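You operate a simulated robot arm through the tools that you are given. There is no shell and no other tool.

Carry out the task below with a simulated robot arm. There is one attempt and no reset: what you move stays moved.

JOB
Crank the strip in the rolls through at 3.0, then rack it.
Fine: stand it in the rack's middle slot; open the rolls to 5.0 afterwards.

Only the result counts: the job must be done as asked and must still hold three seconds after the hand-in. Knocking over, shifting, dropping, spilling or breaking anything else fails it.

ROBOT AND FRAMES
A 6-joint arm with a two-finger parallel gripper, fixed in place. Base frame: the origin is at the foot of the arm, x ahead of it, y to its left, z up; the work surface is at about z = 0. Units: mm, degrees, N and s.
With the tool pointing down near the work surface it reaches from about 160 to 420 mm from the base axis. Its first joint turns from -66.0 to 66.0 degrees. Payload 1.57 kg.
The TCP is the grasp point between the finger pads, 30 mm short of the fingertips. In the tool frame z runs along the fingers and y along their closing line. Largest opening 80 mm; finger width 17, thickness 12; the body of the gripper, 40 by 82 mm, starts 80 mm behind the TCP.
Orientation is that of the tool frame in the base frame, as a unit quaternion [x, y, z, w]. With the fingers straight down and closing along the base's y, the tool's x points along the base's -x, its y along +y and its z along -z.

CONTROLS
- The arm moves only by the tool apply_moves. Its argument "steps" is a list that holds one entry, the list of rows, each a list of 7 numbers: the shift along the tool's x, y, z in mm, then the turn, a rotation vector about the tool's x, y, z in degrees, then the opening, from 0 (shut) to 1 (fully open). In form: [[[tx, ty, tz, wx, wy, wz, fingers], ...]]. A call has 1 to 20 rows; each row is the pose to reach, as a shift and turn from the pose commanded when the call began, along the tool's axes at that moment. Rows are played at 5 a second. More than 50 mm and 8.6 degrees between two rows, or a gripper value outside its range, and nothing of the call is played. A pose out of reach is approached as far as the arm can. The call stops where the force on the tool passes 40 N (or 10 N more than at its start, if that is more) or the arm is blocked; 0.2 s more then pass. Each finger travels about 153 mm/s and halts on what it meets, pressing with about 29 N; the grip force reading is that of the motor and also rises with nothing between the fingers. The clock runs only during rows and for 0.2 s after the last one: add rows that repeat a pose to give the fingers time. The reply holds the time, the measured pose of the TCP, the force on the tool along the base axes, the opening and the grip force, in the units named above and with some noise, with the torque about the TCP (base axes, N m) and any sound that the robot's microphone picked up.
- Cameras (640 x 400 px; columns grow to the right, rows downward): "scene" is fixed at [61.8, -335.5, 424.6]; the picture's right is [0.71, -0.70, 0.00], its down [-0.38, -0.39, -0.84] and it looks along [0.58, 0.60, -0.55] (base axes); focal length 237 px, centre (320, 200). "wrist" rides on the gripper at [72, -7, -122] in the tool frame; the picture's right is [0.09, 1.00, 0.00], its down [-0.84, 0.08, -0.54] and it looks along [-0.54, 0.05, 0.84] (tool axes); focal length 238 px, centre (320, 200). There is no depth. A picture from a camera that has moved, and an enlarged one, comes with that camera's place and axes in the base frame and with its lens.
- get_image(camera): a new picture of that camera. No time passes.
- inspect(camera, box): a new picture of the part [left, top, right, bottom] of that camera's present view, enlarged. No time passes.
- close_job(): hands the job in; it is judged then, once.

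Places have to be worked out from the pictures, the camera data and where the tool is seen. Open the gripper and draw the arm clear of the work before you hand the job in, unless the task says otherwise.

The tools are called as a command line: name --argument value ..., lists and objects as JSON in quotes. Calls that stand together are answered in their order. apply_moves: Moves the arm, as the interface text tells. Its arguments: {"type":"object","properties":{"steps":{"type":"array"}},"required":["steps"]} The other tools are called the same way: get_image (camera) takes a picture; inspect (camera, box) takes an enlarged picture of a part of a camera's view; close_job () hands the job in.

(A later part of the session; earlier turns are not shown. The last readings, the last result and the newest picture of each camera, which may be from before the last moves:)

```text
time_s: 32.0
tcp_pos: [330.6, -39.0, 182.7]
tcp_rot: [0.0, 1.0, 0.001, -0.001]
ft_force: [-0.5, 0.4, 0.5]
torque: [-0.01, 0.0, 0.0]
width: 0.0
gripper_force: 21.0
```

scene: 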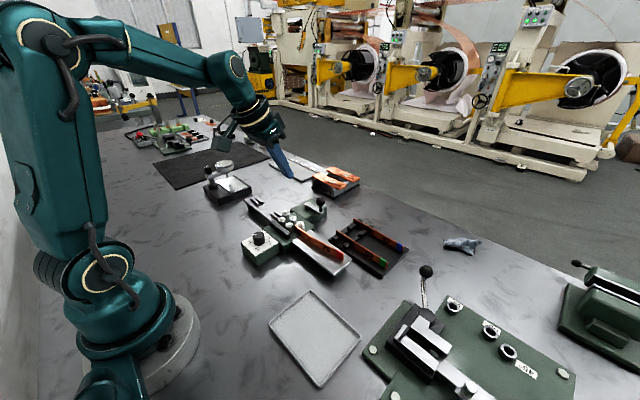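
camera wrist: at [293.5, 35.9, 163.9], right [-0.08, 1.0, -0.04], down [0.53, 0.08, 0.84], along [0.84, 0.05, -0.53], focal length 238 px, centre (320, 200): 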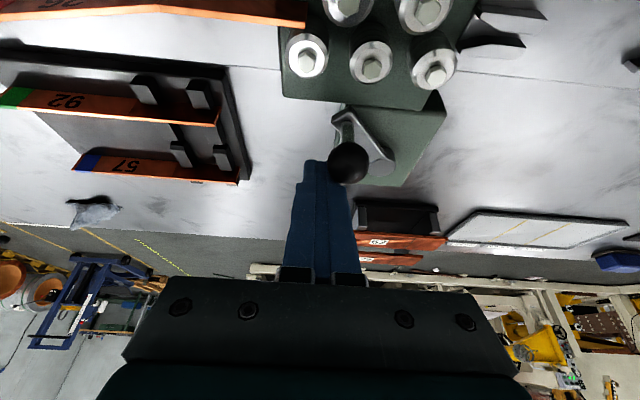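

Now yaw the tool by −90° (closing along x) and open partly, staying at z≈180 over the strip.

apply_moves --steps '[[[0, 0, 0, 0, 0, -8, 0.1], [0, 0, 0, 0, 0, -16, 0.2], [0, 0, 0, 0, 0, -24, 0.3], [0, 0, 0, 0, 0, -32, 0.4], [0, 0, 0, 0, 0, -40, 0.4], [0, 0, 0, 0, 0, -48, 0.4], [0, 0, 0, 0, 0, -56, 0.4], [0, 0, 0, 0, 0, -64, 0.4], [0, 0, 0, 0, 0, -72, 0.4], [0, 0, 0, 0, 0, -80, 0.4], [0, 0, 0, 0, 0, -88, 0.4], [0, 0, 0, 0, 0, -90, 0.4], [0, 0, 0, 0, 0, -90, 0.4]]]'

get_image --camera "wrist"

get_image --camera "scene"

```text
time_s: 34.8
tcp_pos: [329.8, -39.1, 181.3]
tcp_rot: [0.707, -0.707, 0.0, -0.001]
ft_force: [0.0, -0.5, -0.2]
torque: [0.0, -0.02, 0.04]
width: 31.7
gripper_force: 0.1
```

```text
taken
camera wrist: at [336.6, -111.3, 302.5], right [-1.0, -0.09, 0.0], down [-0.08, 0.84, 0.54], along [-0.05, 0.54, -0.84], focal length 238 px, centre (320, 200)
```

wrist: 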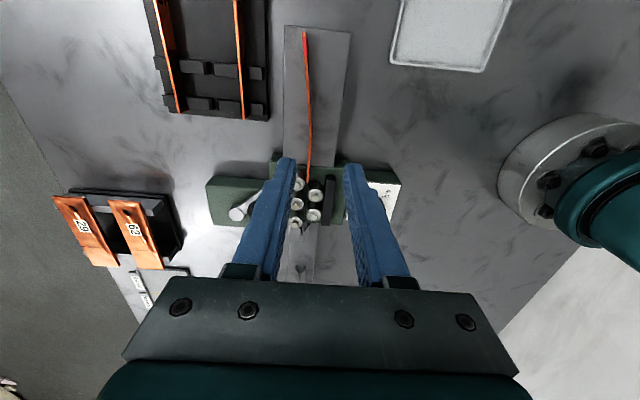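

```text
taken
```

scene: 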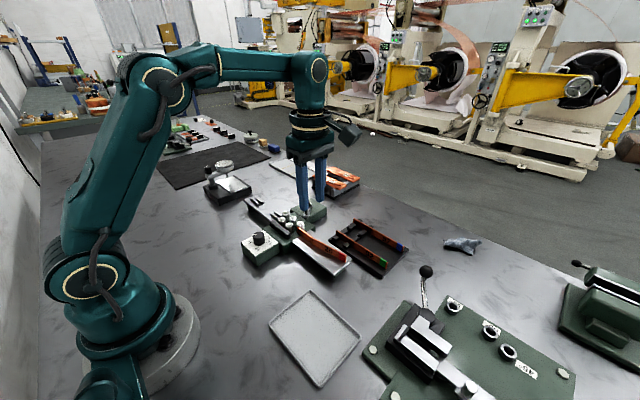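

Good overhead view. I zoom on the strip and the rolls, and on the rack.

inspect --camera "wrist" --box '[260, 20, 380, 120]'

inspect --camera "wrist" --box '[270, 130, 350, 230]'

inspect --camera "wrist" --box '[135, 0, 285, 125]'

```text
4.00 times, centred on (320, 70) of wrist
camera zoom: at [336.6, -111.3, 302.5], right [-1.0, -0.09, 0.0], down [-0.08, 0.84, 0.54], along [-0.05, 0.54, -0.84], focal length 953 px, centre (320, 720)
```

zoom: 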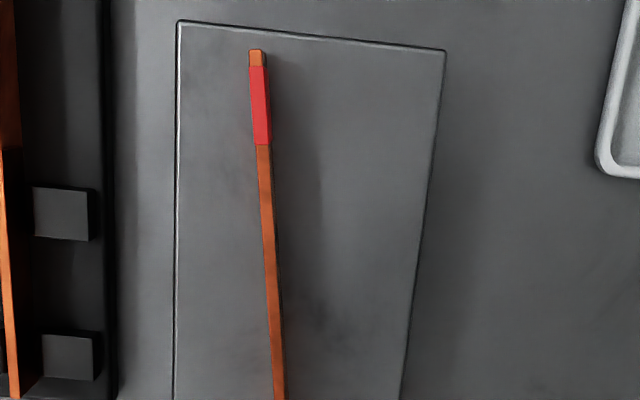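

```text
4.00 times, centred on (310, 180) of wrist
camera zoom: at [336.6, -111.3, 302.5], right [-1.0, -0.09, 0.0], down [-0.08, 0.84, 0.54], along [-0.05, 0.54, -0.84], focal length 953 px, centre (360, 280)
```

zoom: 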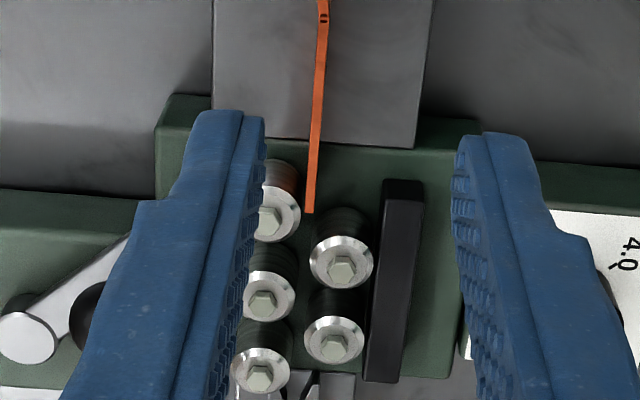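

```text
3.20 times, centred on (210, 62) of wrist
camera zoom: at [336.6, -111.3, 302.5], right [-1.0, -0.09, 0.0], down [-0.08, 0.84, 0.54], along [-0.05, 0.54, -0.84], focal length 763 px, centre (672, 640)
```

zoom: 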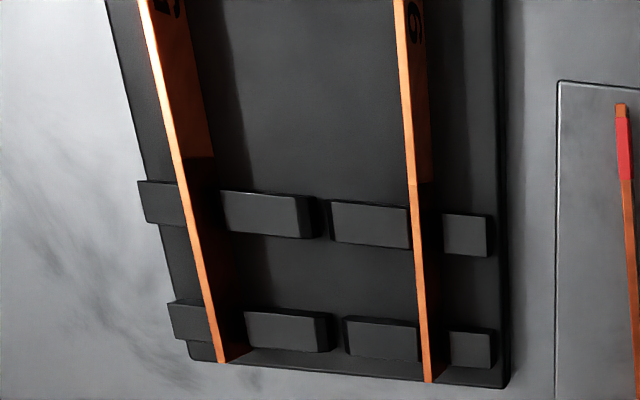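

Strip top is at z≈47 (bottom ≈25), tip at (339, 29), bend near y≈−25, red end at (352, −120), so its rear part is skewed ≈7.6°. I align the gripper with that part at (343.7, −60) and descend part way.

apply_moves --steps '[[[10, -7, 30, 0, 0, -4, 0.4], [20.5, -13.7, 60, 0, 0, -7.6, 0.4], [20.5, -13.7, 92, 0, 0, -7.6, 0.4], [20.5, -13.7, 92, 0, 0, -7.6, 0.4]]]'

get_image --camera "wrist"

inspect --camera "scene" --box '[270, 180, 390, 290]'

```text
time_s: 35.8
tcp_pos: [343.6, -59.0, 86.5]
tcp_rot: [0.753, -0.658, -0.001, -0.001]
ft_force: [0.6, 0.2, -0.4]
torque: [-0.03, 0.02, 0.02]
width: 32.0
gripper_force: 0.1
```

```text
taken
camera wrist: at [359.7, -129.4, 208.5], right [-0.97, -0.22, 0.0], down [-0.19, 0.82, 0.54], along [-0.12, 0.53, -0.84], focal length 238 px, centre (320, 200)
```

wrist: 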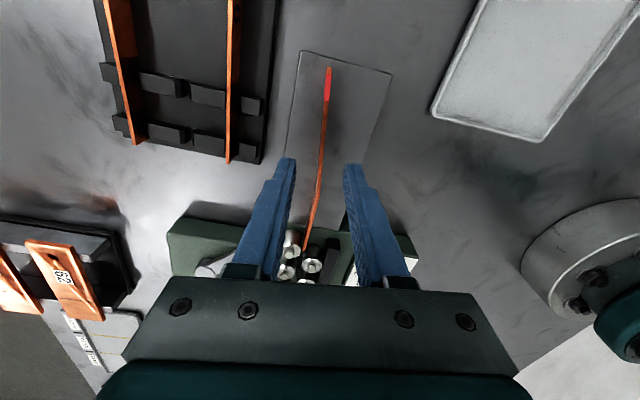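

```text
3.64 times, centred on (330, 235) of scene
camera zoom: at [61.8, -335.5, 424.6], right [0.71, -0.7, 0.0], down [-0.38, -0.39, -0.84], along [0.58, 0.6, -0.55], focal length 863 px, centre (284, 73)
```

zoom: 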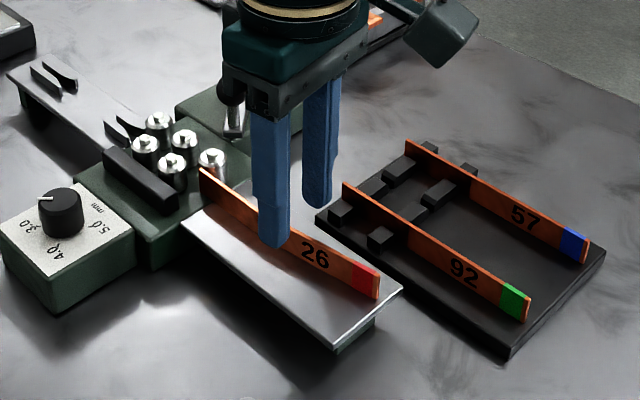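

Strip is centred between the fingers. Descend to TCP z≈60 (tips ≈30, above the infeed table) and close gently on the strip.

apply_moves --steps '[[[0, 0, 14, 0, 0, 0, 0.4], [0, 0, 26.5, 0, 0, 0, 0.4], [0, 0, 26.5, 0, 0, 0, 0.2], [0, 0, 26.5, 0, 0, 0, 0.05], [0, 0, 26.5, 0, 0, 0, 0.02], [0, 0, 26.5, 0, 0, 0, 0.02]]]'

get_image --camera "wrist"

inspect --camera "scene" --box '[270, 180, 390, 290]'

```text
time_s: 37.2
tcp_pos: [343.9, -59.3, 62.3]
tcp_rot: [0.752, -0.66, 0.0, -0.002]
ft_force: [-1.5, 0.3, -0.9]
torque: [-0.05, 0.04, 0.05]
width: 2.9
gripper_force: 7.8
```

```text
taken
camera wrist: at [359.9, -129.2, 183.5], right [-0.98, -0.22, 0.0], down [-0.19, 0.82, 0.54], along [-0.12, 0.53, -0.84], focal length 238 px, centre (320, 200)
```

wrist: 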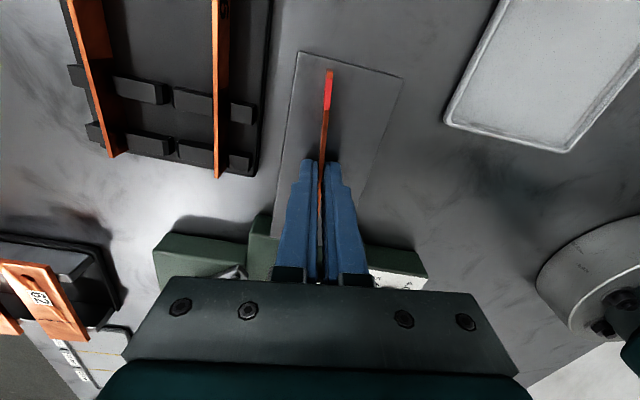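

```text
3.64 times, centred on (330, 235) of scene
camera zoom: at [61.8, -335.5, 424.6], right [0.71, -0.7, 0.0], down [-0.38, -0.39, -0.84], along [0.58, 0.6, -0.55], focal length 863 px, centre (284, 73)
```

zoom: 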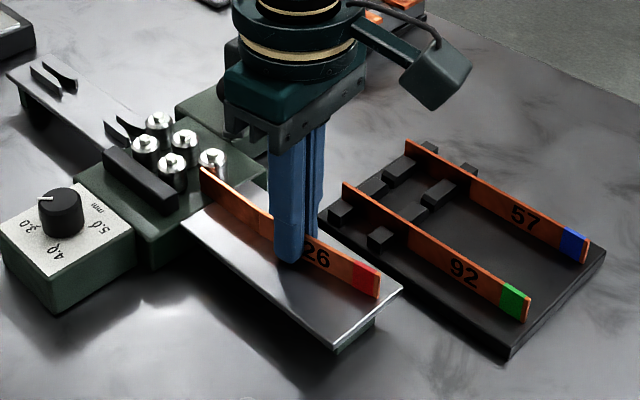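

Strip is held with a light grip. I slide it +y in small steps up to 8 mm into the nip, watching the force.

apply_moves --steps '[[[-1.5, -0.2, 0, 0, 0, 0, 0.02], [-3, -0.4, 0, 0, 0, 0, 0.02], [-4.5, -0.6, 0, 0, 0, 0, 0.02], [-6, -0.8, 0, 0, 0, 0, 0.02], [-7, -0.9, 0, 0, 0, 0, 0.02], [-8, -1.1, 0, 0, 0, 0, 0.02]]]'

inspect --camera "scene" --box '[275, 205, 335, 245]'

inspect --camera "scene" --box '[270, 180, 390, 290]'

```text
time_s: 38.6
tcp_pos: [344.7, -52.1, 61.6]
tcp_rot: [0.752, -0.659, 0.0, -0.002]
ft_force: [-1.3, 0.4, -0.1]
torque: [0.02, 0.01, 0.0]
width: 3.0
gripper_force: 0.8
```

```text
10.00 times, centred on (305, 225) of scene
camera zoom: at [61.8, -335.5, 424.6], right [0.71, -0.7, 0.0], down [-0.38, -0.39, -0.84], along [0.58, 0.6, -0.55], focal length 2374 px, centre (470, -50)
```

zoom: 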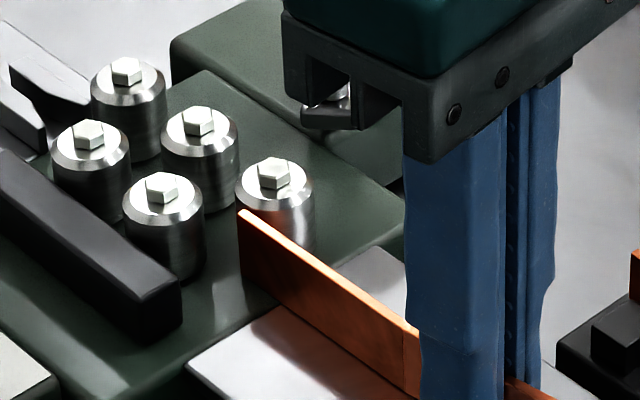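

```text
3.64 times, centred on (330, 235) of scene
camera zoom: at [61.8, -335.5, 424.6], right [0.71, -0.7, 0.0], down [-0.38, -0.39, -0.84], along [0.58, 0.6, -0.55], focal length 863 px, centre (284, 73)
```

zoom: 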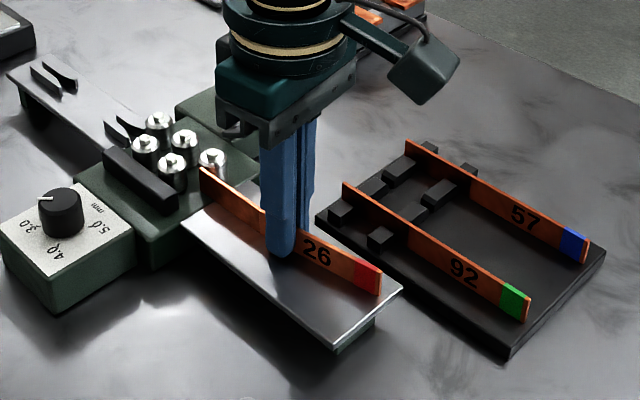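

The fingers slid along the strip with too little grip. I close fully and push again in small steps.

apply_moves --steps '[[[0, 0, 0, 0, 0, 0, 0], [0, 0, 0, 0, 0, 0, 0], [0, 0, 0, 0, 0, 0, 0], [-1.5, -0.2, 0, 0, 0, 0, 0], [-3, -0.4, 0, 0, 0, 0, 0], [-3, -0.4, 0, 0, 0, 0, 0]]]'

inspect --camera "scene" --box '[275, 205, 335, 245]'

```text
time_s: 40.0
tcp_pos: [345.1, -49.3, 61.9]
tcp_rot: [0.752, -0.659, -0.001, 0.0]
ft_force: [-4.0, -1.2, -0.9]
torque: [-0.02, 0.08, 0.3]
width: 2.4
gripper_force: 24.2
```

```text
10.00 times, centred on (305, 225) of scene
camera zoom: at [61.8, -335.5, 424.6], right [0.71, -0.7, 0.0], down [-0.38, -0.39, -0.84], along [0.58, 0.6, -0.55], focal length 2374 px, centre (470, -50)
```

zoom: 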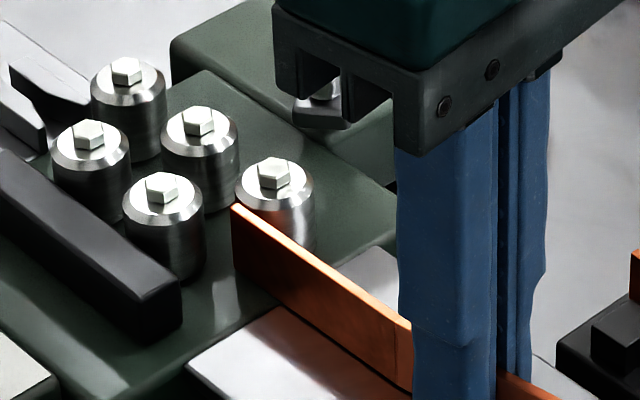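

With a full grip the strip follows. I continue another 7 mm into the nip.

apply_moves --steps '[[[-1.5, -0.2, 0, 0, 0, 0, 0], [-3, -0.4, 0, 0, 0, 0, 0], [-4.5, -0.6, 0, 0, 0, 0, 0], [-6, -0.8, 0, 0, 0, 0, 0], [-7, -0.9, 0, 0, 0, 0, 0], [-7, -0.9, 0, 0, 0, 0, 0]]]'

inspect --camera "scene" --box '[275, 205, 335, 245]'

```text
time_s: 41.4
tcp_pos: [344.5, -41.3, 62.3]
tcp_rot: [0.752, -0.659, 0.0, -0.001]
ft_force: [-3.8, -2.1, -0.8]
torque: [-0.04, 0.08, 0.22]
width: 2.2
gripper_force: 23.6
```

```text
10.00 times, centred on (305, 225) of scene
camera zoom: at [61.8, -335.5, 424.6], right [0.71, -0.7, 0.0], down [-0.38, -0.39, -0.84], along [0.58, 0.6, -0.55], focal length 2374 px, centre (470, -50)
```

zoom: 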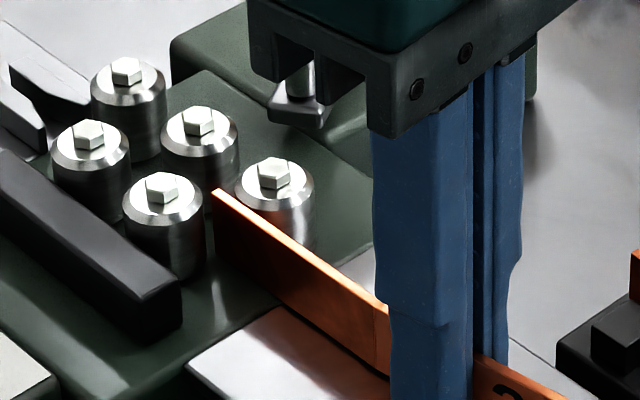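

Tip is now past its original engaged position. Two to three more mm for margin, then release and lift straight up.

apply_moves --steps '[[[-1.5, -0.2, 0, 0, 0, 0, 0], [-3, -0.4, 0, 0, 0, 0, 0], [-3, -0.4, 0, 0, 0, 0, 0]]]'

inspect --camera "scene" --box '[275, 205, 335, 245]'

get_image --camera "wrist"

```text
time_s: 42.2
tcp_pos: [342.7, -39.4, 61.2]
tcp_rot: [0.752, -0.659, 0.0, -0.001]
ft_force: [-2.8, -1.6, -0.1]
torque: [-0.05, 0.06, 0.12]
width: 2.3
gripper_force: 23.9
```

```text
10.00 times, centred on (305, 225) of scene
camera zoom: at [61.8, -335.5, 424.6], right [0.71, -0.7, 0.0], down [-0.38, -0.39, -0.84], along [0.58, 0.6, -0.55], focal length 2374 px, centre (470, -50)
```

zoom: 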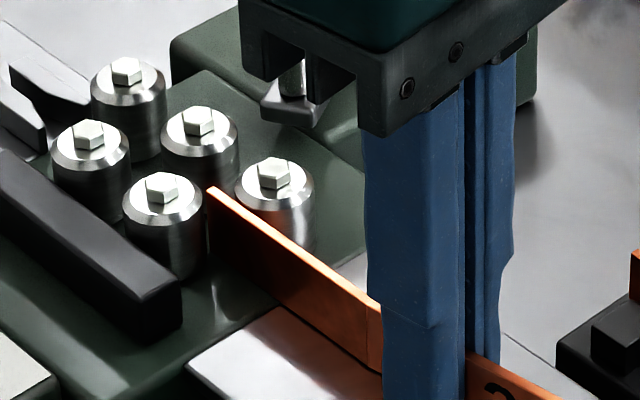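

```text
taken
camera wrist: at [359.2, -109.5, 183.2], right [-0.97, -0.22, 0.0], down [-0.19, 0.82, 0.54], along [-0.12, 0.53, -0.84], focal length 238 px, centre (320, 200)
```

wrist: 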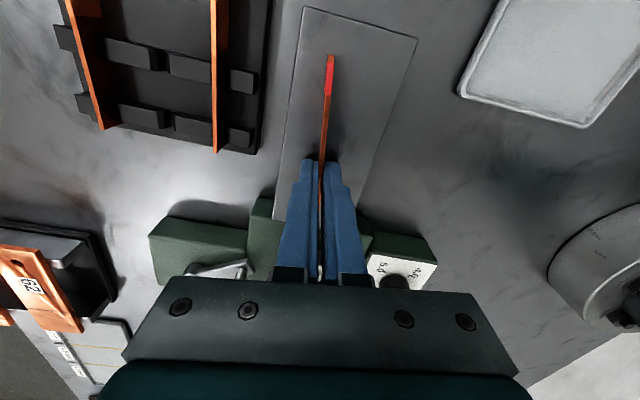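

Strip tip is in the nip at y≈41. I open, lift straight up, and turn the tool back to yaw 0.

apply_moves --steps '[[[0, 0, 0, 0, 0, 0, 0.2], [0, 0, 0, 0, 0, 0, 0.4], [0, 0, 0, 0, 0, 0, 0.4], [0, 0, -30, 0, 0, 0, 0.4], [0, 0, -70, 0, 0, 0, 0.4], [0, 0, -110, 0, 0, 8, 0.3], [0, 0, -120, 0, 0, 16, 0.2], [0, 0, -120, 0, 0, 24, 0.1], [0, 0, -120, 0, 0, 32, 0], [0, 0, -120, 0, 0, 40, 0], [0, 0, -120, 0, 0, 48, 0], [0, 0, -120, 0, 0, 56, 0], [0, 0, -120, 0, 0, 64, 0], [0, 0, -120, 0, 0, 72, 0], [0, 0, -120, 0, 0, 80, 0], [0, 0, -120, 0, 0, 88, 0], [0, 0, -120, 0, 0, 96, 0], [0, 0, -120, 0, 0, 97.6, 0], [0, 0, -120, 0, 0, 97.6, 0]]]'

inspect --camera "scene" --box '[225, 165, 365, 265]'

```text
time_s: 46.2
tcp_pos: [343.9, -39.4, 182.3]
tcp_rot: [0.001, 1.0, 0.001, 0.001]
ft_force: [0.4, 0.1, 0.5]
torque: [0.04, 0.01, 0.02]
width: 0.0
gripper_force: 21.1
```

```text
4.00 times, centred on (295, 215) of scene
camera zoom: at [61.8, -335.5, 424.6], right [0.71, -0.7, 0.0], down [-0.38, -0.39, -0.84], along [0.58, 0.6, -0.55], focal length 950 px, centre (420, 140)
```

zoom: 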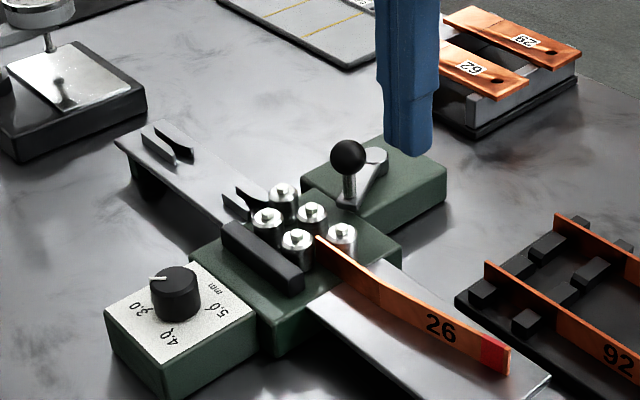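

Pushing the strip in also back-turned the crank clockwise (ball now ≈(389, 66)), so it is engaged and clockwise = feed. I tilt the tool and go above the start point behind the ball.

apply_moves --steps '[[[-10, 20, 10, 0, -7, 0, 0], [-20, 41, 20, 0, -14, 0, 0], [-30, 62, 32, 0, -20, 0, 0], [-40, 82.7, 42.7, 0, -25, 0, 0], [-40, 82.7, 42.7, 0, -25, 0, 0]]]'

get_image --camera "wrist"

```text
time_s: 47.4
tcp_pos: [385.3, 44.0, 138.9]
tcp_rot: [0.0, 0.976, 0.001, 0.217]
ft_force: [-0.2, -0.4, -0.5]
torque: [-0.03, 0.02, 0.0]
width: 0.0
gripper_force: 21.5
```

```text
taken
camera wrist: at [267.0, 37.7, 218.8], right [-0.08, 1.0, -0.04], down [0.53, 0.08, 0.85], along [0.85, 0.05, -0.53], focal length 238 px, centre (320, 200)
```

wrist: 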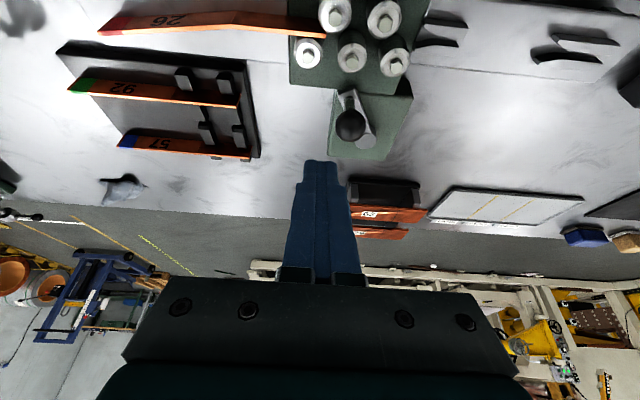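

Ball confirmed at ≈(389, 65). I descend behind it and push clockwise along the circle.

apply_moves --steps '[[[0, 0, 30, 0, 0, 0, 0], [0, 0, 60, 0, 0, 0, 0], [8.4, 4.8, 56.1, 0, 0, 0, 0], [15.9, 11.3, 52.6, 0, 0, 0, 0], [21.8, 19.5, 49.9, 0, 0, 0, 0], [26.1, 28.8, 47.8, 0, 0, 0, 0], [28.5, 38.9, 46.7, 0, 0, 0, 0], [29, 49.3, 46.5, 0, 0, 0, 0]]]'

inspect --camera "scene" --box '[225, 165, 365, 265]'

get_image --camera "wrist"

```text
time_s: 49.2
tcp_pos: [377.2, 92.6, 84.7]
tcp_rot: [0.001, 0.976, 0.001, 0.217]
ft_force: [0.0, -1.4, 0.2]
torque: [-0.03, -0.04, 0.01]
width: 0.0
gripper_force: 21.6
```

```text
4.00 times, centred on (295, 215) of scene
camera zoom: at [61.8, -335.5, 424.6], right [0.71, -0.7, 0.0], down [-0.38, -0.39, -0.84], along [0.58, 0.6, -0.55], focal length 950 px, centre (420, 140)
```

zoom: 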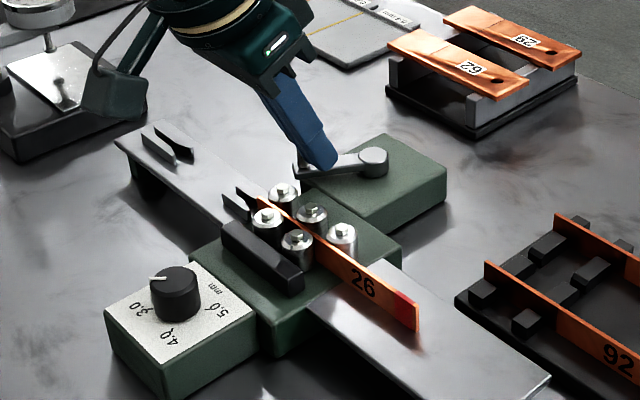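

```text
taken
camera wrist: at [260.2, 86.6, 164.5], right [-0.08, 1.0, -0.04], down [0.53, 0.08, 0.85], along [0.84, 0.05, -0.53], focal length 238 px, centre (320, 200)
```

wrist: 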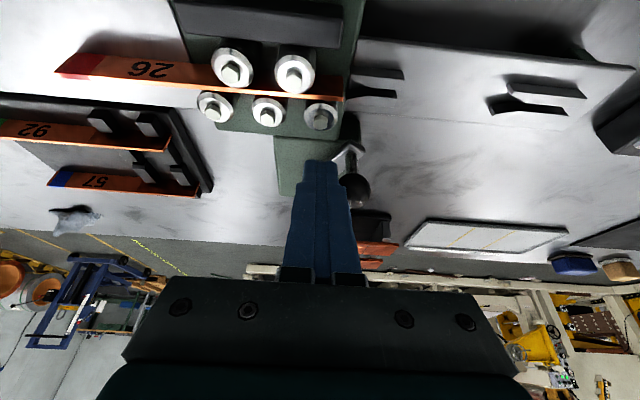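

Excellent — the strip is feeding (tip ≈ y 95, coming out straight), about 0.8 mm per degree with almost no force. I keep pushing clockwise another 120°.

apply_moves --steps '[[[-1.5, 10.3, 0.7, 0, 0, 0, 0], [-4.8, 20.1, 2.2, 0, 0, 0, 0], [-10, 28.9, 4.6, 0, 0, 0, 0], [-16.7, 36.3, 7.8, 0, 0, 0, 0], [-24.7, 42, 11.5, 0, 0, 0, 0], [-33.5, 45.7, 15.6, 0, 0, 0, 0], [-42.9, 47.3, 20, 0, 0, 0, 0], [-52.3, 46.8, 24.4, 0, 0, 0, 0]]]'

inspect --camera "scene" --box '[225, 165, 365, 265]'

get_image --camera "wrist"

```text
time_s: 51.0
tcp_pos: [434.3, 138.9, 85.3]
tcp_rot: [0.0, 0.976, 0.001, 0.218]
ft_force: [-1.0, -1.7, -0.2]
torque: [-0.03, 0.02, 0.01]
width: 0.0
gripper_force: 21.0
```

```text
4.00 times, centred on (295, 215) of scene
camera zoom: at [61.8, -335.5, 424.6], right [0.71, -0.7, 0.0], down [-0.38, -0.39, -0.84], along [0.58, 0.6, -0.55], focal length 950 px, centre (420, 140)
```

zoom: 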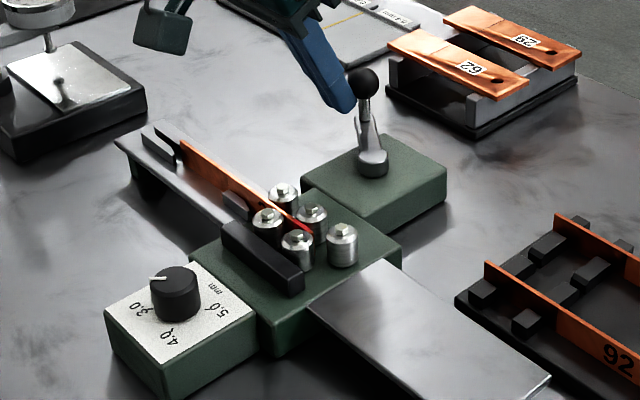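

```text
taken
camera wrist: at [318.0, 133.3, 164.1], right [-0.08, 1.0, -0.04], down [0.53, 0.08, 0.85], along [0.84, 0.05, -0.53], focal length 238 px, centre (320, 200)
```

wrist: 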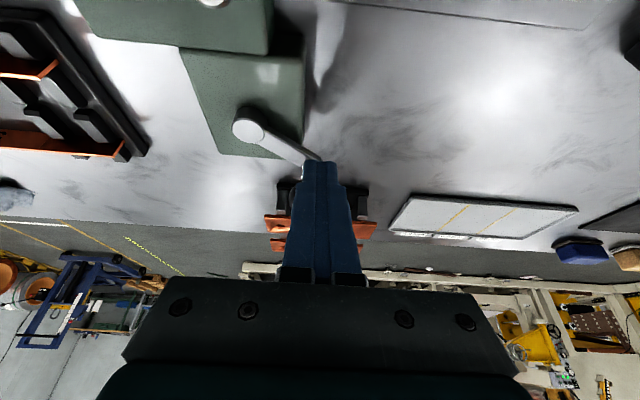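

Tail is nearly at the middle rolls. Another 60° of clockwise push along the far side.

apply_moves --steps '[[[-9.2, -2.7, 4.3, 0, 0, 0, 0], [-17.6, -7.5, 8.2, 0, 0, 0, 0], [-25, -14, 11.7, 0, 0, 0, 0], [-30.9, -22.2, 14.4, 0, 0, 0, 0], [-35.3, -31.5, 16.4, 0, 0, 0, 0]]]'

inspect --camera "scene" --box '[225, 165, 365, 265]'

inspect --camera "scene" --box '[240, 190, 320, 245]'

```text
time_s: 52.2
tcp_pos: [474.0, 106.6, 84.8]
tcp_rot: [0.0, 0.976, 0.0, 0.217]
ft_force: [-0.6, -0.5, 0.6]
torque: [0.0, -0.02, -0.02]
width: 0.0
gripper_force: 21.2
```

```text
4.00 times, centred on (295, 215) of scene
camera zoom: at [61.8, -335.5, 424.6], right [0.71, -0.7, 0.0], down [-0.38, -0.39, -0.84], along [0.58, 0.6, -0.55], focal length 950 px, centre (420, 140)
```

zoom: 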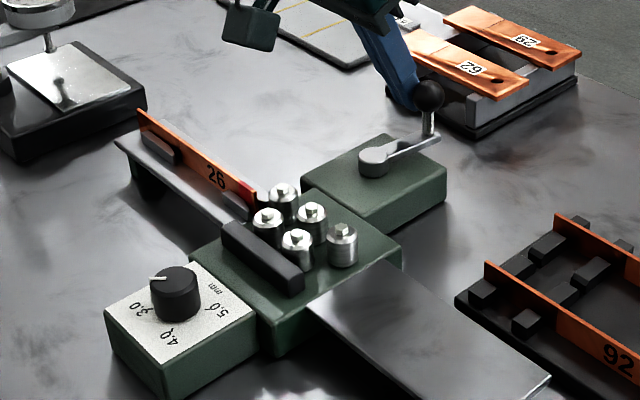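

```text
7.27 times, centred on (280, 218) of scene
camera zoom: at [61.8, -335.5, 424.6], right [0.71, -0.7, 0.0], down [-0.38, -0.39, -0.84], along [0.58, 0.6, -0.55], focal length 1727 px, centre (611, 73)
```

zoom: 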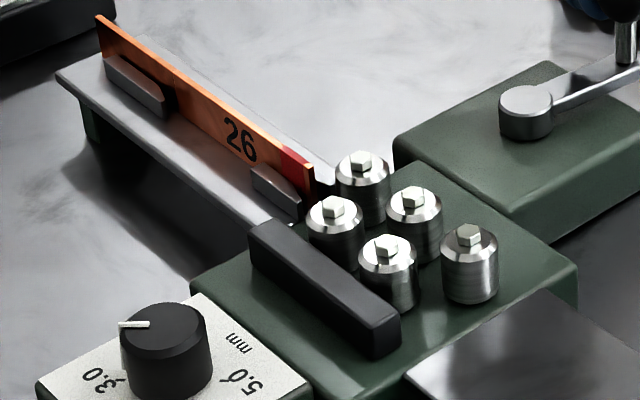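

The tail is at the last roll. A further ~36° to make sure it has left the rolls.

apply_moves --steps '[[[-2.4, -10.1, 1.1, 0, 0, 0, 0], [-2.9, -20.5, 1.4, 0, 0, 0, 0], [-1.5, -30.8, 0.7, 0, 0, 0, 0], [-1.5, -30.8, 0.7, 0, 0, 0, 0]]]'

inspect --camera "scene" --box '[240, 190, 320, 245]'

inspect --camera "scene" --box '[225, 165, 365, 265]'

```text
time_s: 53.2
tcp_pos: [475.7, 77.2, 83.8]
tcp_rot: [0.0, 0.976, 0.001, 0.217]
ft_force: [-0.3, 0.9, -0.4]
torque: [0.02, -0.02, -0.01]
width: 0.4
gripper_force: 21.1
```

```text
7.27 times, centred on (280, 218) of scene
camera zoom: at [61.8, -335.5, 424.6], right [0.71, -0.7, 0.0], down [-0.38, -0.39, -0.84], along [0.58, 0.6, -0.55], focal length 1727 px, centre (611, 73)
```

zoom: 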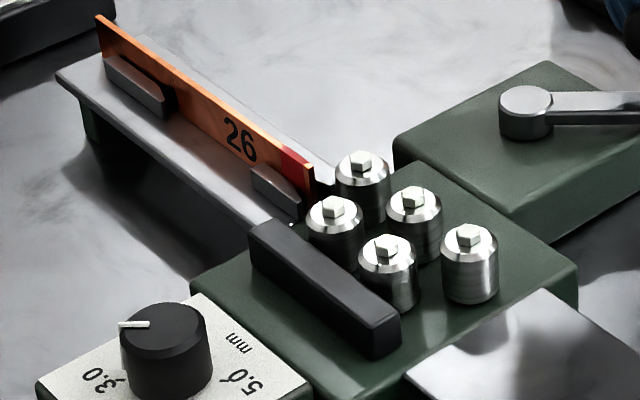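

```text
4.00 times, centred on (295, 215) of scene
camera zoom: at [61.8, -335.5, 424.6], right [0.71, -0.7, 0.0], down [-0.38, -0.39, -0.84], along [0.58, 0.6, -0.55], focal length 950 px, centre (420, 140)
```

zoom: 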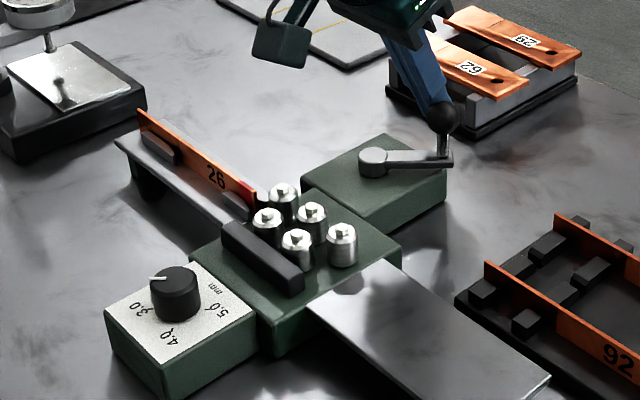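

The strip stopped moving while the crank kept turning, so it is fully through and standing in the outfeed guides. I lift away from the crank and un-tilt, heading over the outfeed side.

apply_moves --steps '[[[0, 0, -30, 0, 0, 0, 0], [0, 0, -60, 0, 0, 0, 0], [16, 15, -78, 0, 6, 0, 0], [33, 30, -95, 0, 12, 0, 0], [50, 45, -112, 0, 18, 0, 0], [67, 60, -129, 0, 25, 0, 0], [83.2, 72.8, -145, 0, 25, 0, 0], [83.2, 72.8, -145, 0, 25, 0, 0]]]'

get_image --camera "wrist"

inspect --camera "scene" --box '[225, 165, 365, 265]'

```text
time_s: 55.0
tcp_pos: [339.1, 151.0, 181.8]
tcp_rot: [0.001, 1.0, 0.001, 0.0]
ft_force: [0.4, -0.1, 0.2]
torque: [-0.01, 0.0, -0.04]
width: 0.1
gripper_force: 21.4
```

```text
taken
camera wrist: at [267.2, 143.9, 303.3], right [-0.09, 1.0, 0.0], down [0.84, 0.08, 0.54], along [0.54, 0.05, -0.84], focal length 238 px, centre (320, 200)
```

wrist: 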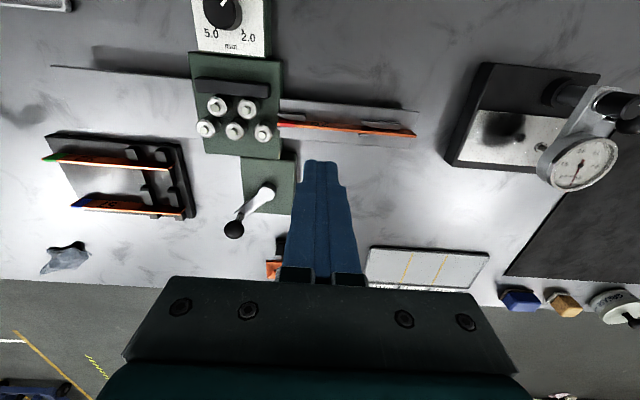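

```text
4.00 times, centred on (295, 215) of scene
camera zoom: at [61.8, -335.5, 424.6], right [0.71, -0.7, 0.0], down [-0.38, -0.39, -0.84], along [0.58, 0.6, -0.55], focal length 950 px, centre (420, 140)
```

zoom: 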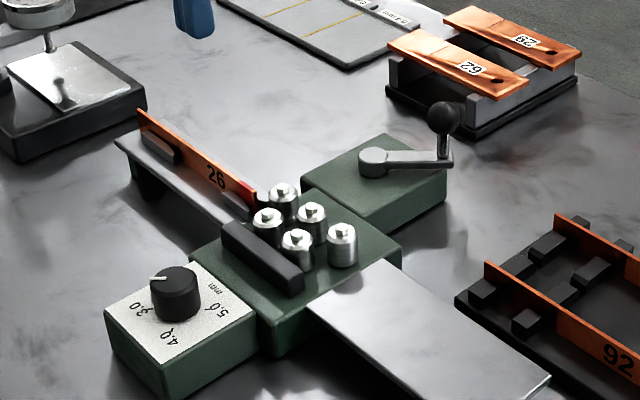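

I zoom in on the outfeed to find the strip ends, guides and the clear space for the fingers.

inspect --camera "wrist" --box '[255, 85, 435, 155]'

inspect --camera "scene" --box '[245, 185, 305, 225]'

inspect --camera "wrist" --box '[35, 120, 205, 230]'

```text
3.56 times, centred on (345, 120) of wrist
camera zoom: at [267.2, 143.9, 303.3], right [-0.09, 1.0, 0.0], down [0.84, 0.08, 0.54], along [0.54, 0.05, -0.84], focal length 848 px, centre (231, 484)
```

zoom: 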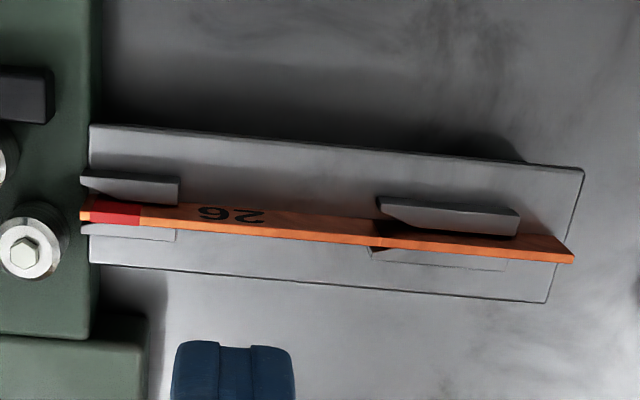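

```text
10.00 times, centred on (275, 205) of scene
camera zoom: at [61.8, -335.5, 424.6], right [0.71, -0.7, 0.0], down [-0.38, -0.39, -0.84], along [0.58, 0.6, -0.55], focal length 2374 px, centre (770, 150)
```

zoom: 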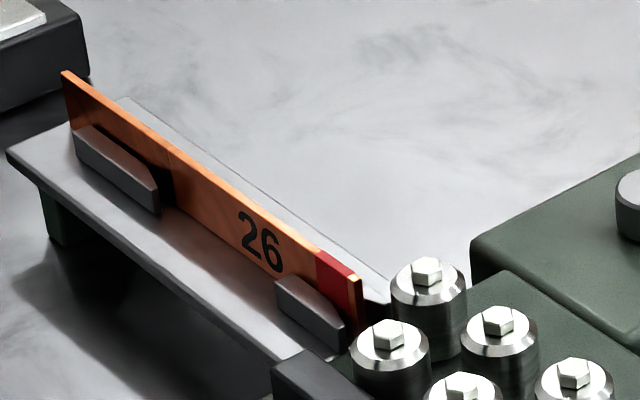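

```text
3.64 times, centred on (120, 175) of wrist
camera zoom: at [267.2, 143.9, 303.3], right [-0.09, 1.0, 0.0], down [0.84, 0.08, 0.54], along [0.54, 0.05, -0.84], focal length 867 px, centre (1047, 291)
```

zoom: 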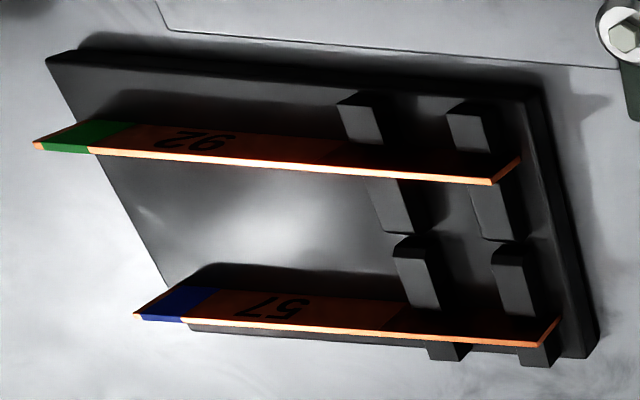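

Strip stands straight at x≈340.5 from y≈106 to 256, guides at y≲135 and ≳195. I'll turn the tool −90° and position over y≈181 (near the strip's middle) with fingers partly open.

apply_moves --steps '[[[0, 5, 5, 0, 0, -8, 0.1], [0, 10, 10, 0, 0, -16, 0.2], [-1, 15, 15, 0, 0, -24, 0.3], [-1, 20, 20, 0, 0, -32, 0.35], [-1, 25, 25, 0, 0, -40, 0.35], [-1.4, 30, 30, 0, 0, -48, 0.35], [-1.4, 30, 35, 0, 0, -56, 0.35], [-1.4, 30, 45, 0, 0, -64, 0.35], [-1.4, 30, 55, 0, 0, -72, 0.35], [-1.4, 30, 65, 0, 0, -80, 0.35], [-1.4, 30, 72, 0, 0, -88, 0.35], [-1.4, 30, 72, 0, 0, -90, 0.35], [-1.4, 30, 72, 0, 0, -90, 0.35]]]'

get_image --camera "wrist"

inspect --camera "scene" --box '[225, 135, 345, 235]'

```text
time_s: 57.8
tcp_pos: [340.2, 180.3, 109.6]
tcp_rot: [0.707, -0.707, 0.0, -0.001]
ft_force: [0.5, -0.2, 0.0]
torque: [0.04, -0.03, -0.04]
width: 27.9
gripper_force: 0.0
```

```text
taken
camera wrist: at [346.7, 108.7, 231.1], right [-1.0, -0.09, 0.0], down [-0.08, 0.84, 0.54], along [-0.05, 0.54, -0.84], focal length 238 px, centre (320, 200)
```

wrist: 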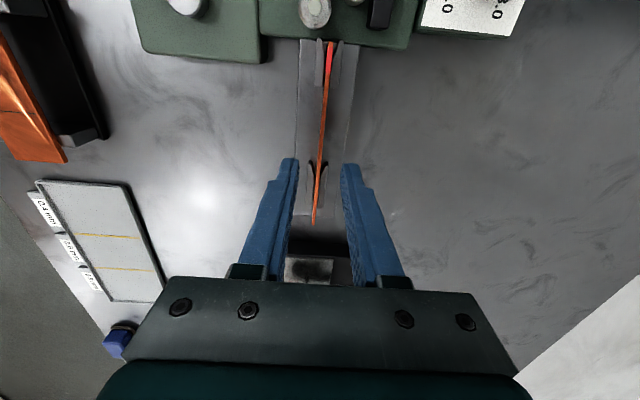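

```text
4.00 times, centred on (285, 185) of scene
camera zoom: at [61.8, -335.5, 424.6], right [0.71, -0.7, 0.0], down [-0.38, -0.39, -0.84], along [0.58, 0.6, -0.55], focal length 950 px, centre (460, 260)
```

zoom: 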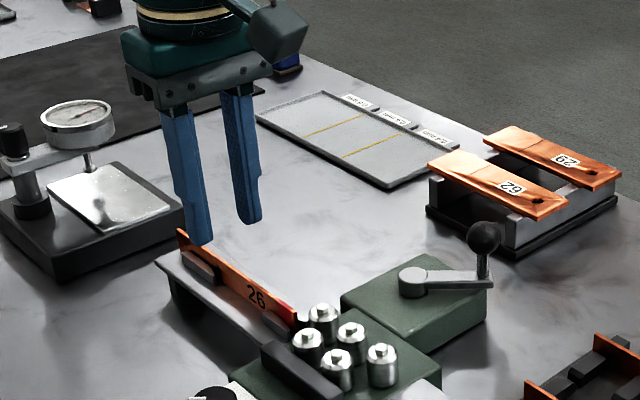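

Fingers straddle the strip; I check alignment with a zoom.

inspect --camera "wrist" --box '[270, 30, 370, 230]'

```text
2.00 times, centred on (320, 130) of wrist
camera zoom: at [346.7, 108.7, 231.1], right [-1.0, -0.09, 0.0], down [-0.08, 0.84, 0.54], along [-0.05, 0.54, -0.84], focal length 477 px, centre (320, 340)
```

zoom: 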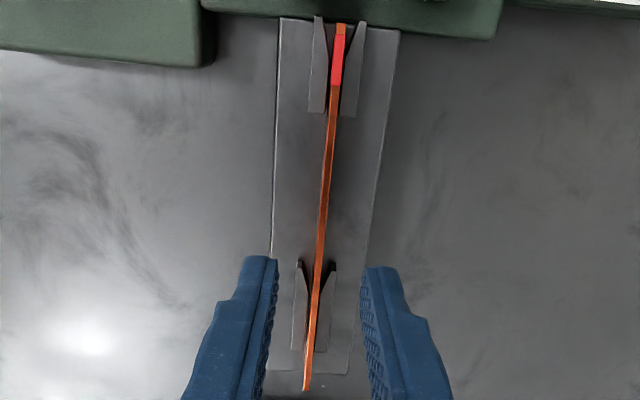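

Aligned. I shift 2.5 mm away from the guide, descend to TCP z≈63 and close fully on the strip.

apply_moves --steps '[[[2.5, 0, 20, 0, 0, 0, 0.35], [2.5, 0, 38, 0, 0, 0, 0.35], [2.5, 0, 46.5, 0, 0, 0, 0.35], [2.5, 0, 46.5, 0, 0, 0, 0.15], [2.5, 0, 46.5, 0, 0, 0, 0], [2.5, 0, 46.5, 0, 0, 0, 0], [2.5, 0, 46.5, 0, 0, 0, 0]]]'

inspect --camera "scene" --box '[225, 155, 345, 235]'

get_image --camera "wrist"

```text
time_s: 59.4
tcp_pos: [341.6, 177.8, 63.6]
tcp_rot: [-0.706, 0.708, 0.0, 0.001]
ft_force: [0.1, -0.2, 0.1]
torque: [0.01, 0.02, -0.01]
width: 1.9
gripper_force: 23.8
```

```text
5.00 times, centred on (285, 195) of scene
camera zoom: at [61.8, -335.5, 424.6], right [0.71, -0.7, 0.0], down [-0.38, -0.39, -0.84], along [0.58, 0.6, -0.55], focal length 1187 px, centre (495, 225)
```

zoom: 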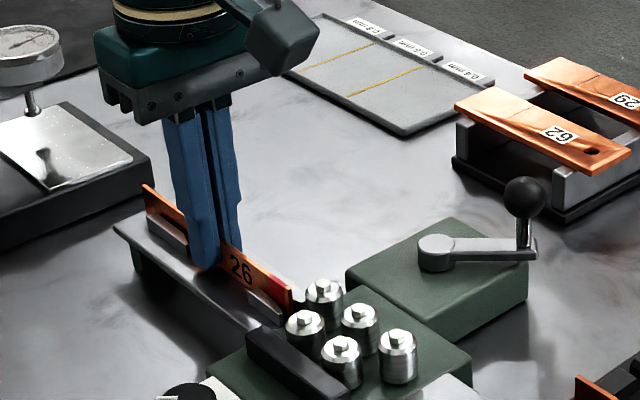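

```text
taken
camera wrist: at [347.3, 105.7, 184.5], right [-1.0, -0.09, 0.0], down [-0.08, 0.84, 0.54], along [-0.05, 0.54, -0.84], focal length 238 px, centre (320, 200)
```

wrist: 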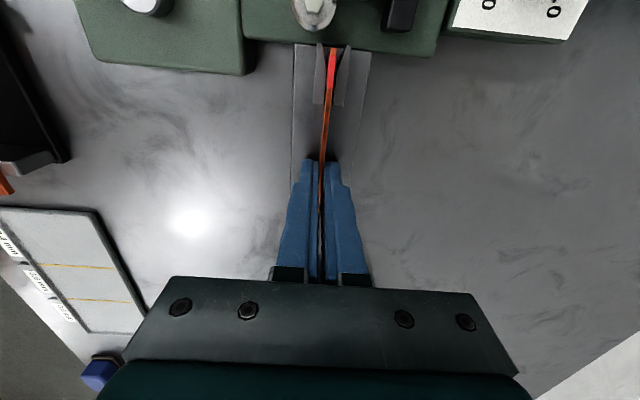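

Strip gripped. I lift it straight up 110 mm in steps.

apply_moves --steps '[[[0, 0, -10, 0, 0, 0, 0], [0, 0, -25, 0, 0, 0, 0], [0, 0, -45, 0, 0, 0, 0], [0, 0, -70, 0, 0, 0, 0], [0, 0, -95, 0, 0, 0, 0], [0, 0, -115, 0, 0, 0, 0], [0, 0, -115, 0, 0, 0, 0]]]'

get_image --camera "scene"

get_image --camera "wrist"

```text
time_s: 61.0
tcp_pos: [337.1, 175.1, 175.9]
tcp_rot: [-0.706, 0.708, 0.001, 0.0]
ft_force: [0.5, -0.5, -0.9]
torque: [0.01, 0.0, 0.01]
width: 2.2
gripper_force: 23.3
out of reach, approached as far as the arm can: row 6, 7
```

```text
taken
```

scene: 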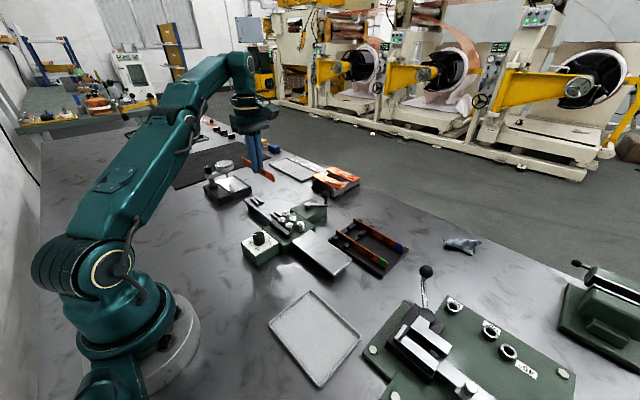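

```text
taken
camera wrist: at [344.3, 104.7, 298.9], right [-1.0, -0.09, 0.0], down [-0.08, 0.84, 0.54], along [-0.05, 0.54, -0.84], focal length 238 px, centre (320, 200)
```

wrist: 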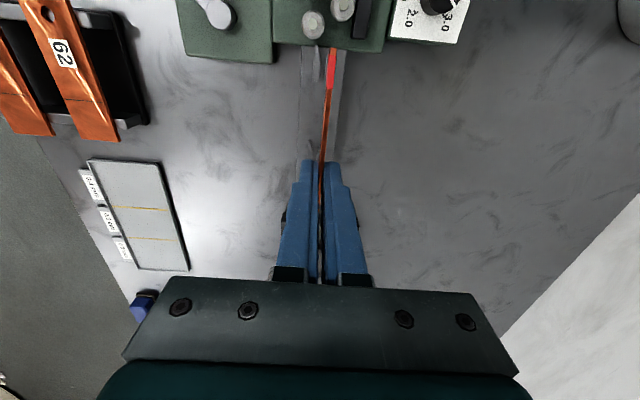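

Strip is held firmly and hangs level. I carry it at safe height (strip bottom ≈110 mm) back over to the rack side, around (345, −115).

apply_moves --steps '[[[10, 5, 5, 0, 0, 0, 0], [35, 5, 10, 0, 0, 0, 0], [65, 3, 15, 0, 0, 0, 0], [95, 0, 20, 0, 0, 0, 0], [125, 0, 25, 0, 0, 0, 0], [155, -2, 26, 0, 0, 0, 0], [185, -4, 26, 0, 0, 0, 0], [215, -6, 26, 0, 0, 0, 0], [245, -8, 26, 0, 0, 0, 0], [270, -8, 26, 0, 0, 0, 0], [285, -8, 26, 0, 0, 0, 0], [290, -8, 26, 0, 0, 0, 0], [290, -8, 26, 0, 0, 0, 0]]]'

get_image --camera "wrist"

get_image --camera "scene"

```text
time_s: 63.8
tcp_pos: [345.6, -113.9, 150.3]
tcp_rot: [-0.707, 0.707, -0.001, 0.001]
ft_force: [0.1, -0.8, -1.4]
torque: [0.01, 0.0, 0.01]
width: 2.2
gripper_force: 23.8
```

```text
taken
camera wrist: at [352.0, -185.8, 272.3], right [-1.0, -0.09, 0.0], down [-0.08, 0.84, 0.54], along [-0.05, 0.54, -0.84], focal length 238 px, centre (320, 200)
```

wrist: 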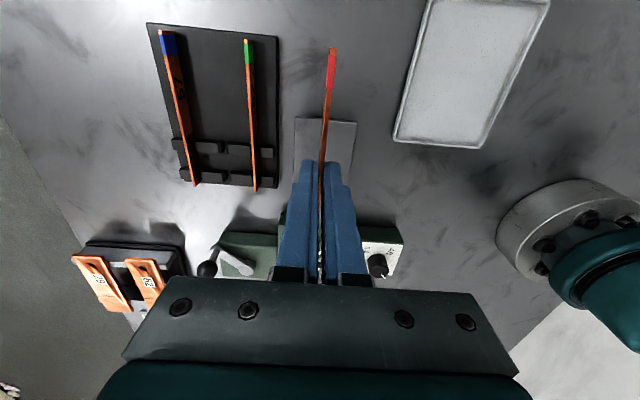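

```text
taken
```

scene: 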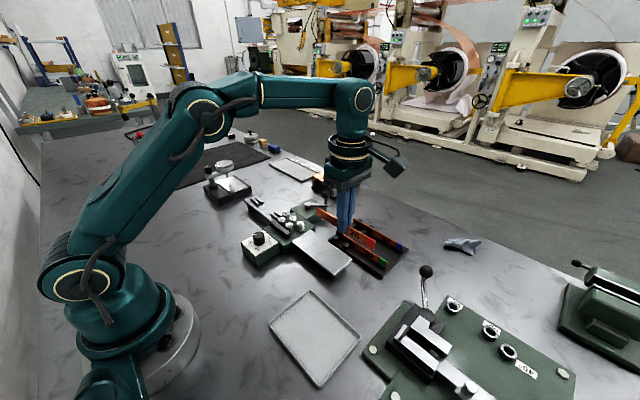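

Good view of the rack from above; zooming in to measure the middle slot precisely.

inspect --camera "wrist" --box '[140, 120, 290, 205]'

inspect --camera "wrist" --box '[130, 15, 290, 115]'

```text
4.27 times, centred on (215, 162) of wrist
camera zoom: at [352.0, -185.8, 272.3], right [-1.0, -0.09, 0.0], down [-0.08, 0.84, 0.54], along [-0.05, 0.54, -0.84], focal length 1017 px, centre (768, 360)
```

zoom: 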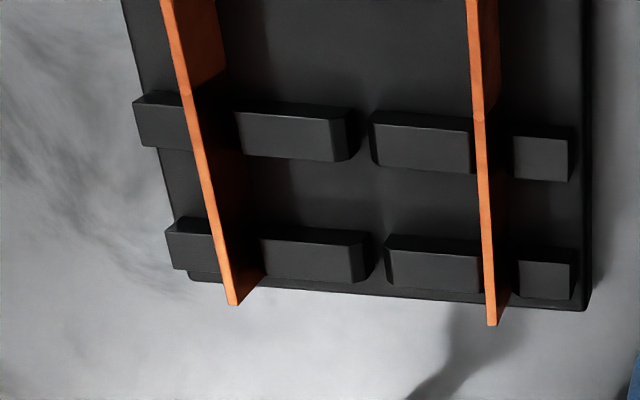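

```text
4.00 times, centred on (210, 65) of wrist
camera zoom: at [352.0, -185.8, 272.3], right [-1.0, -0.09, 0.0], down [-0.08, 0.84, 0.54], along [-0.05, 0.54, -0.84], focal length 953 px, centre (760, 740)
```

zoom: 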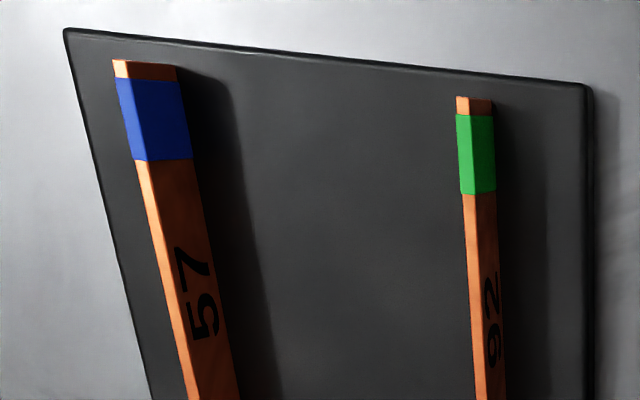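

I zoom tighter on the slot entrance between the two middle blocks.

inspect --camera "wrist" --box '[205, 138, 255, 192]'

inspect --camera "scene" --box '[330, 215, 390, 255]'

```text
7.41 times, centred on (230, 165) of wrist
camera zoom: at [352.0, -185.8, 272.3], right [-1.0, -0.09, 0.0], down [-0.08, 0.84, 0.54], along [-0.05, 0.54, -0.84], focal length 1766 px, centre (987, 459)
```

zoom: 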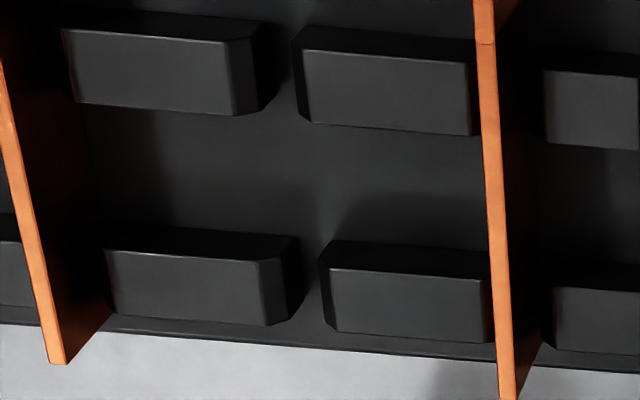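

```text
10.00 times, centred on (360, 235) of scene
camera zoom: at [61.8, -335.5, 424.6], right [0.71, -0.7, 0.0], down [-0.38, -0.39, -0.84], along [0.58, 0.6, -0.55], focal length 2374 px, centre (-80, -150)
```

zoom: 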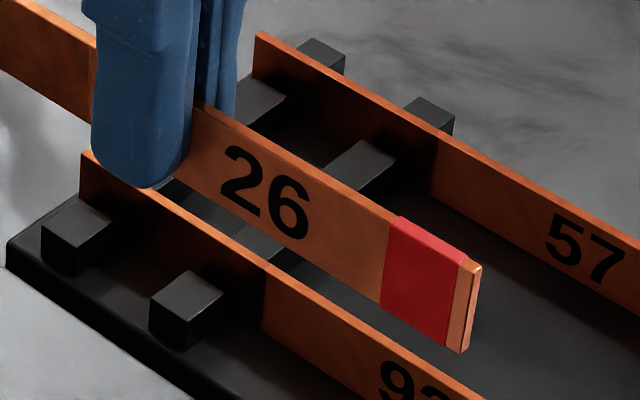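

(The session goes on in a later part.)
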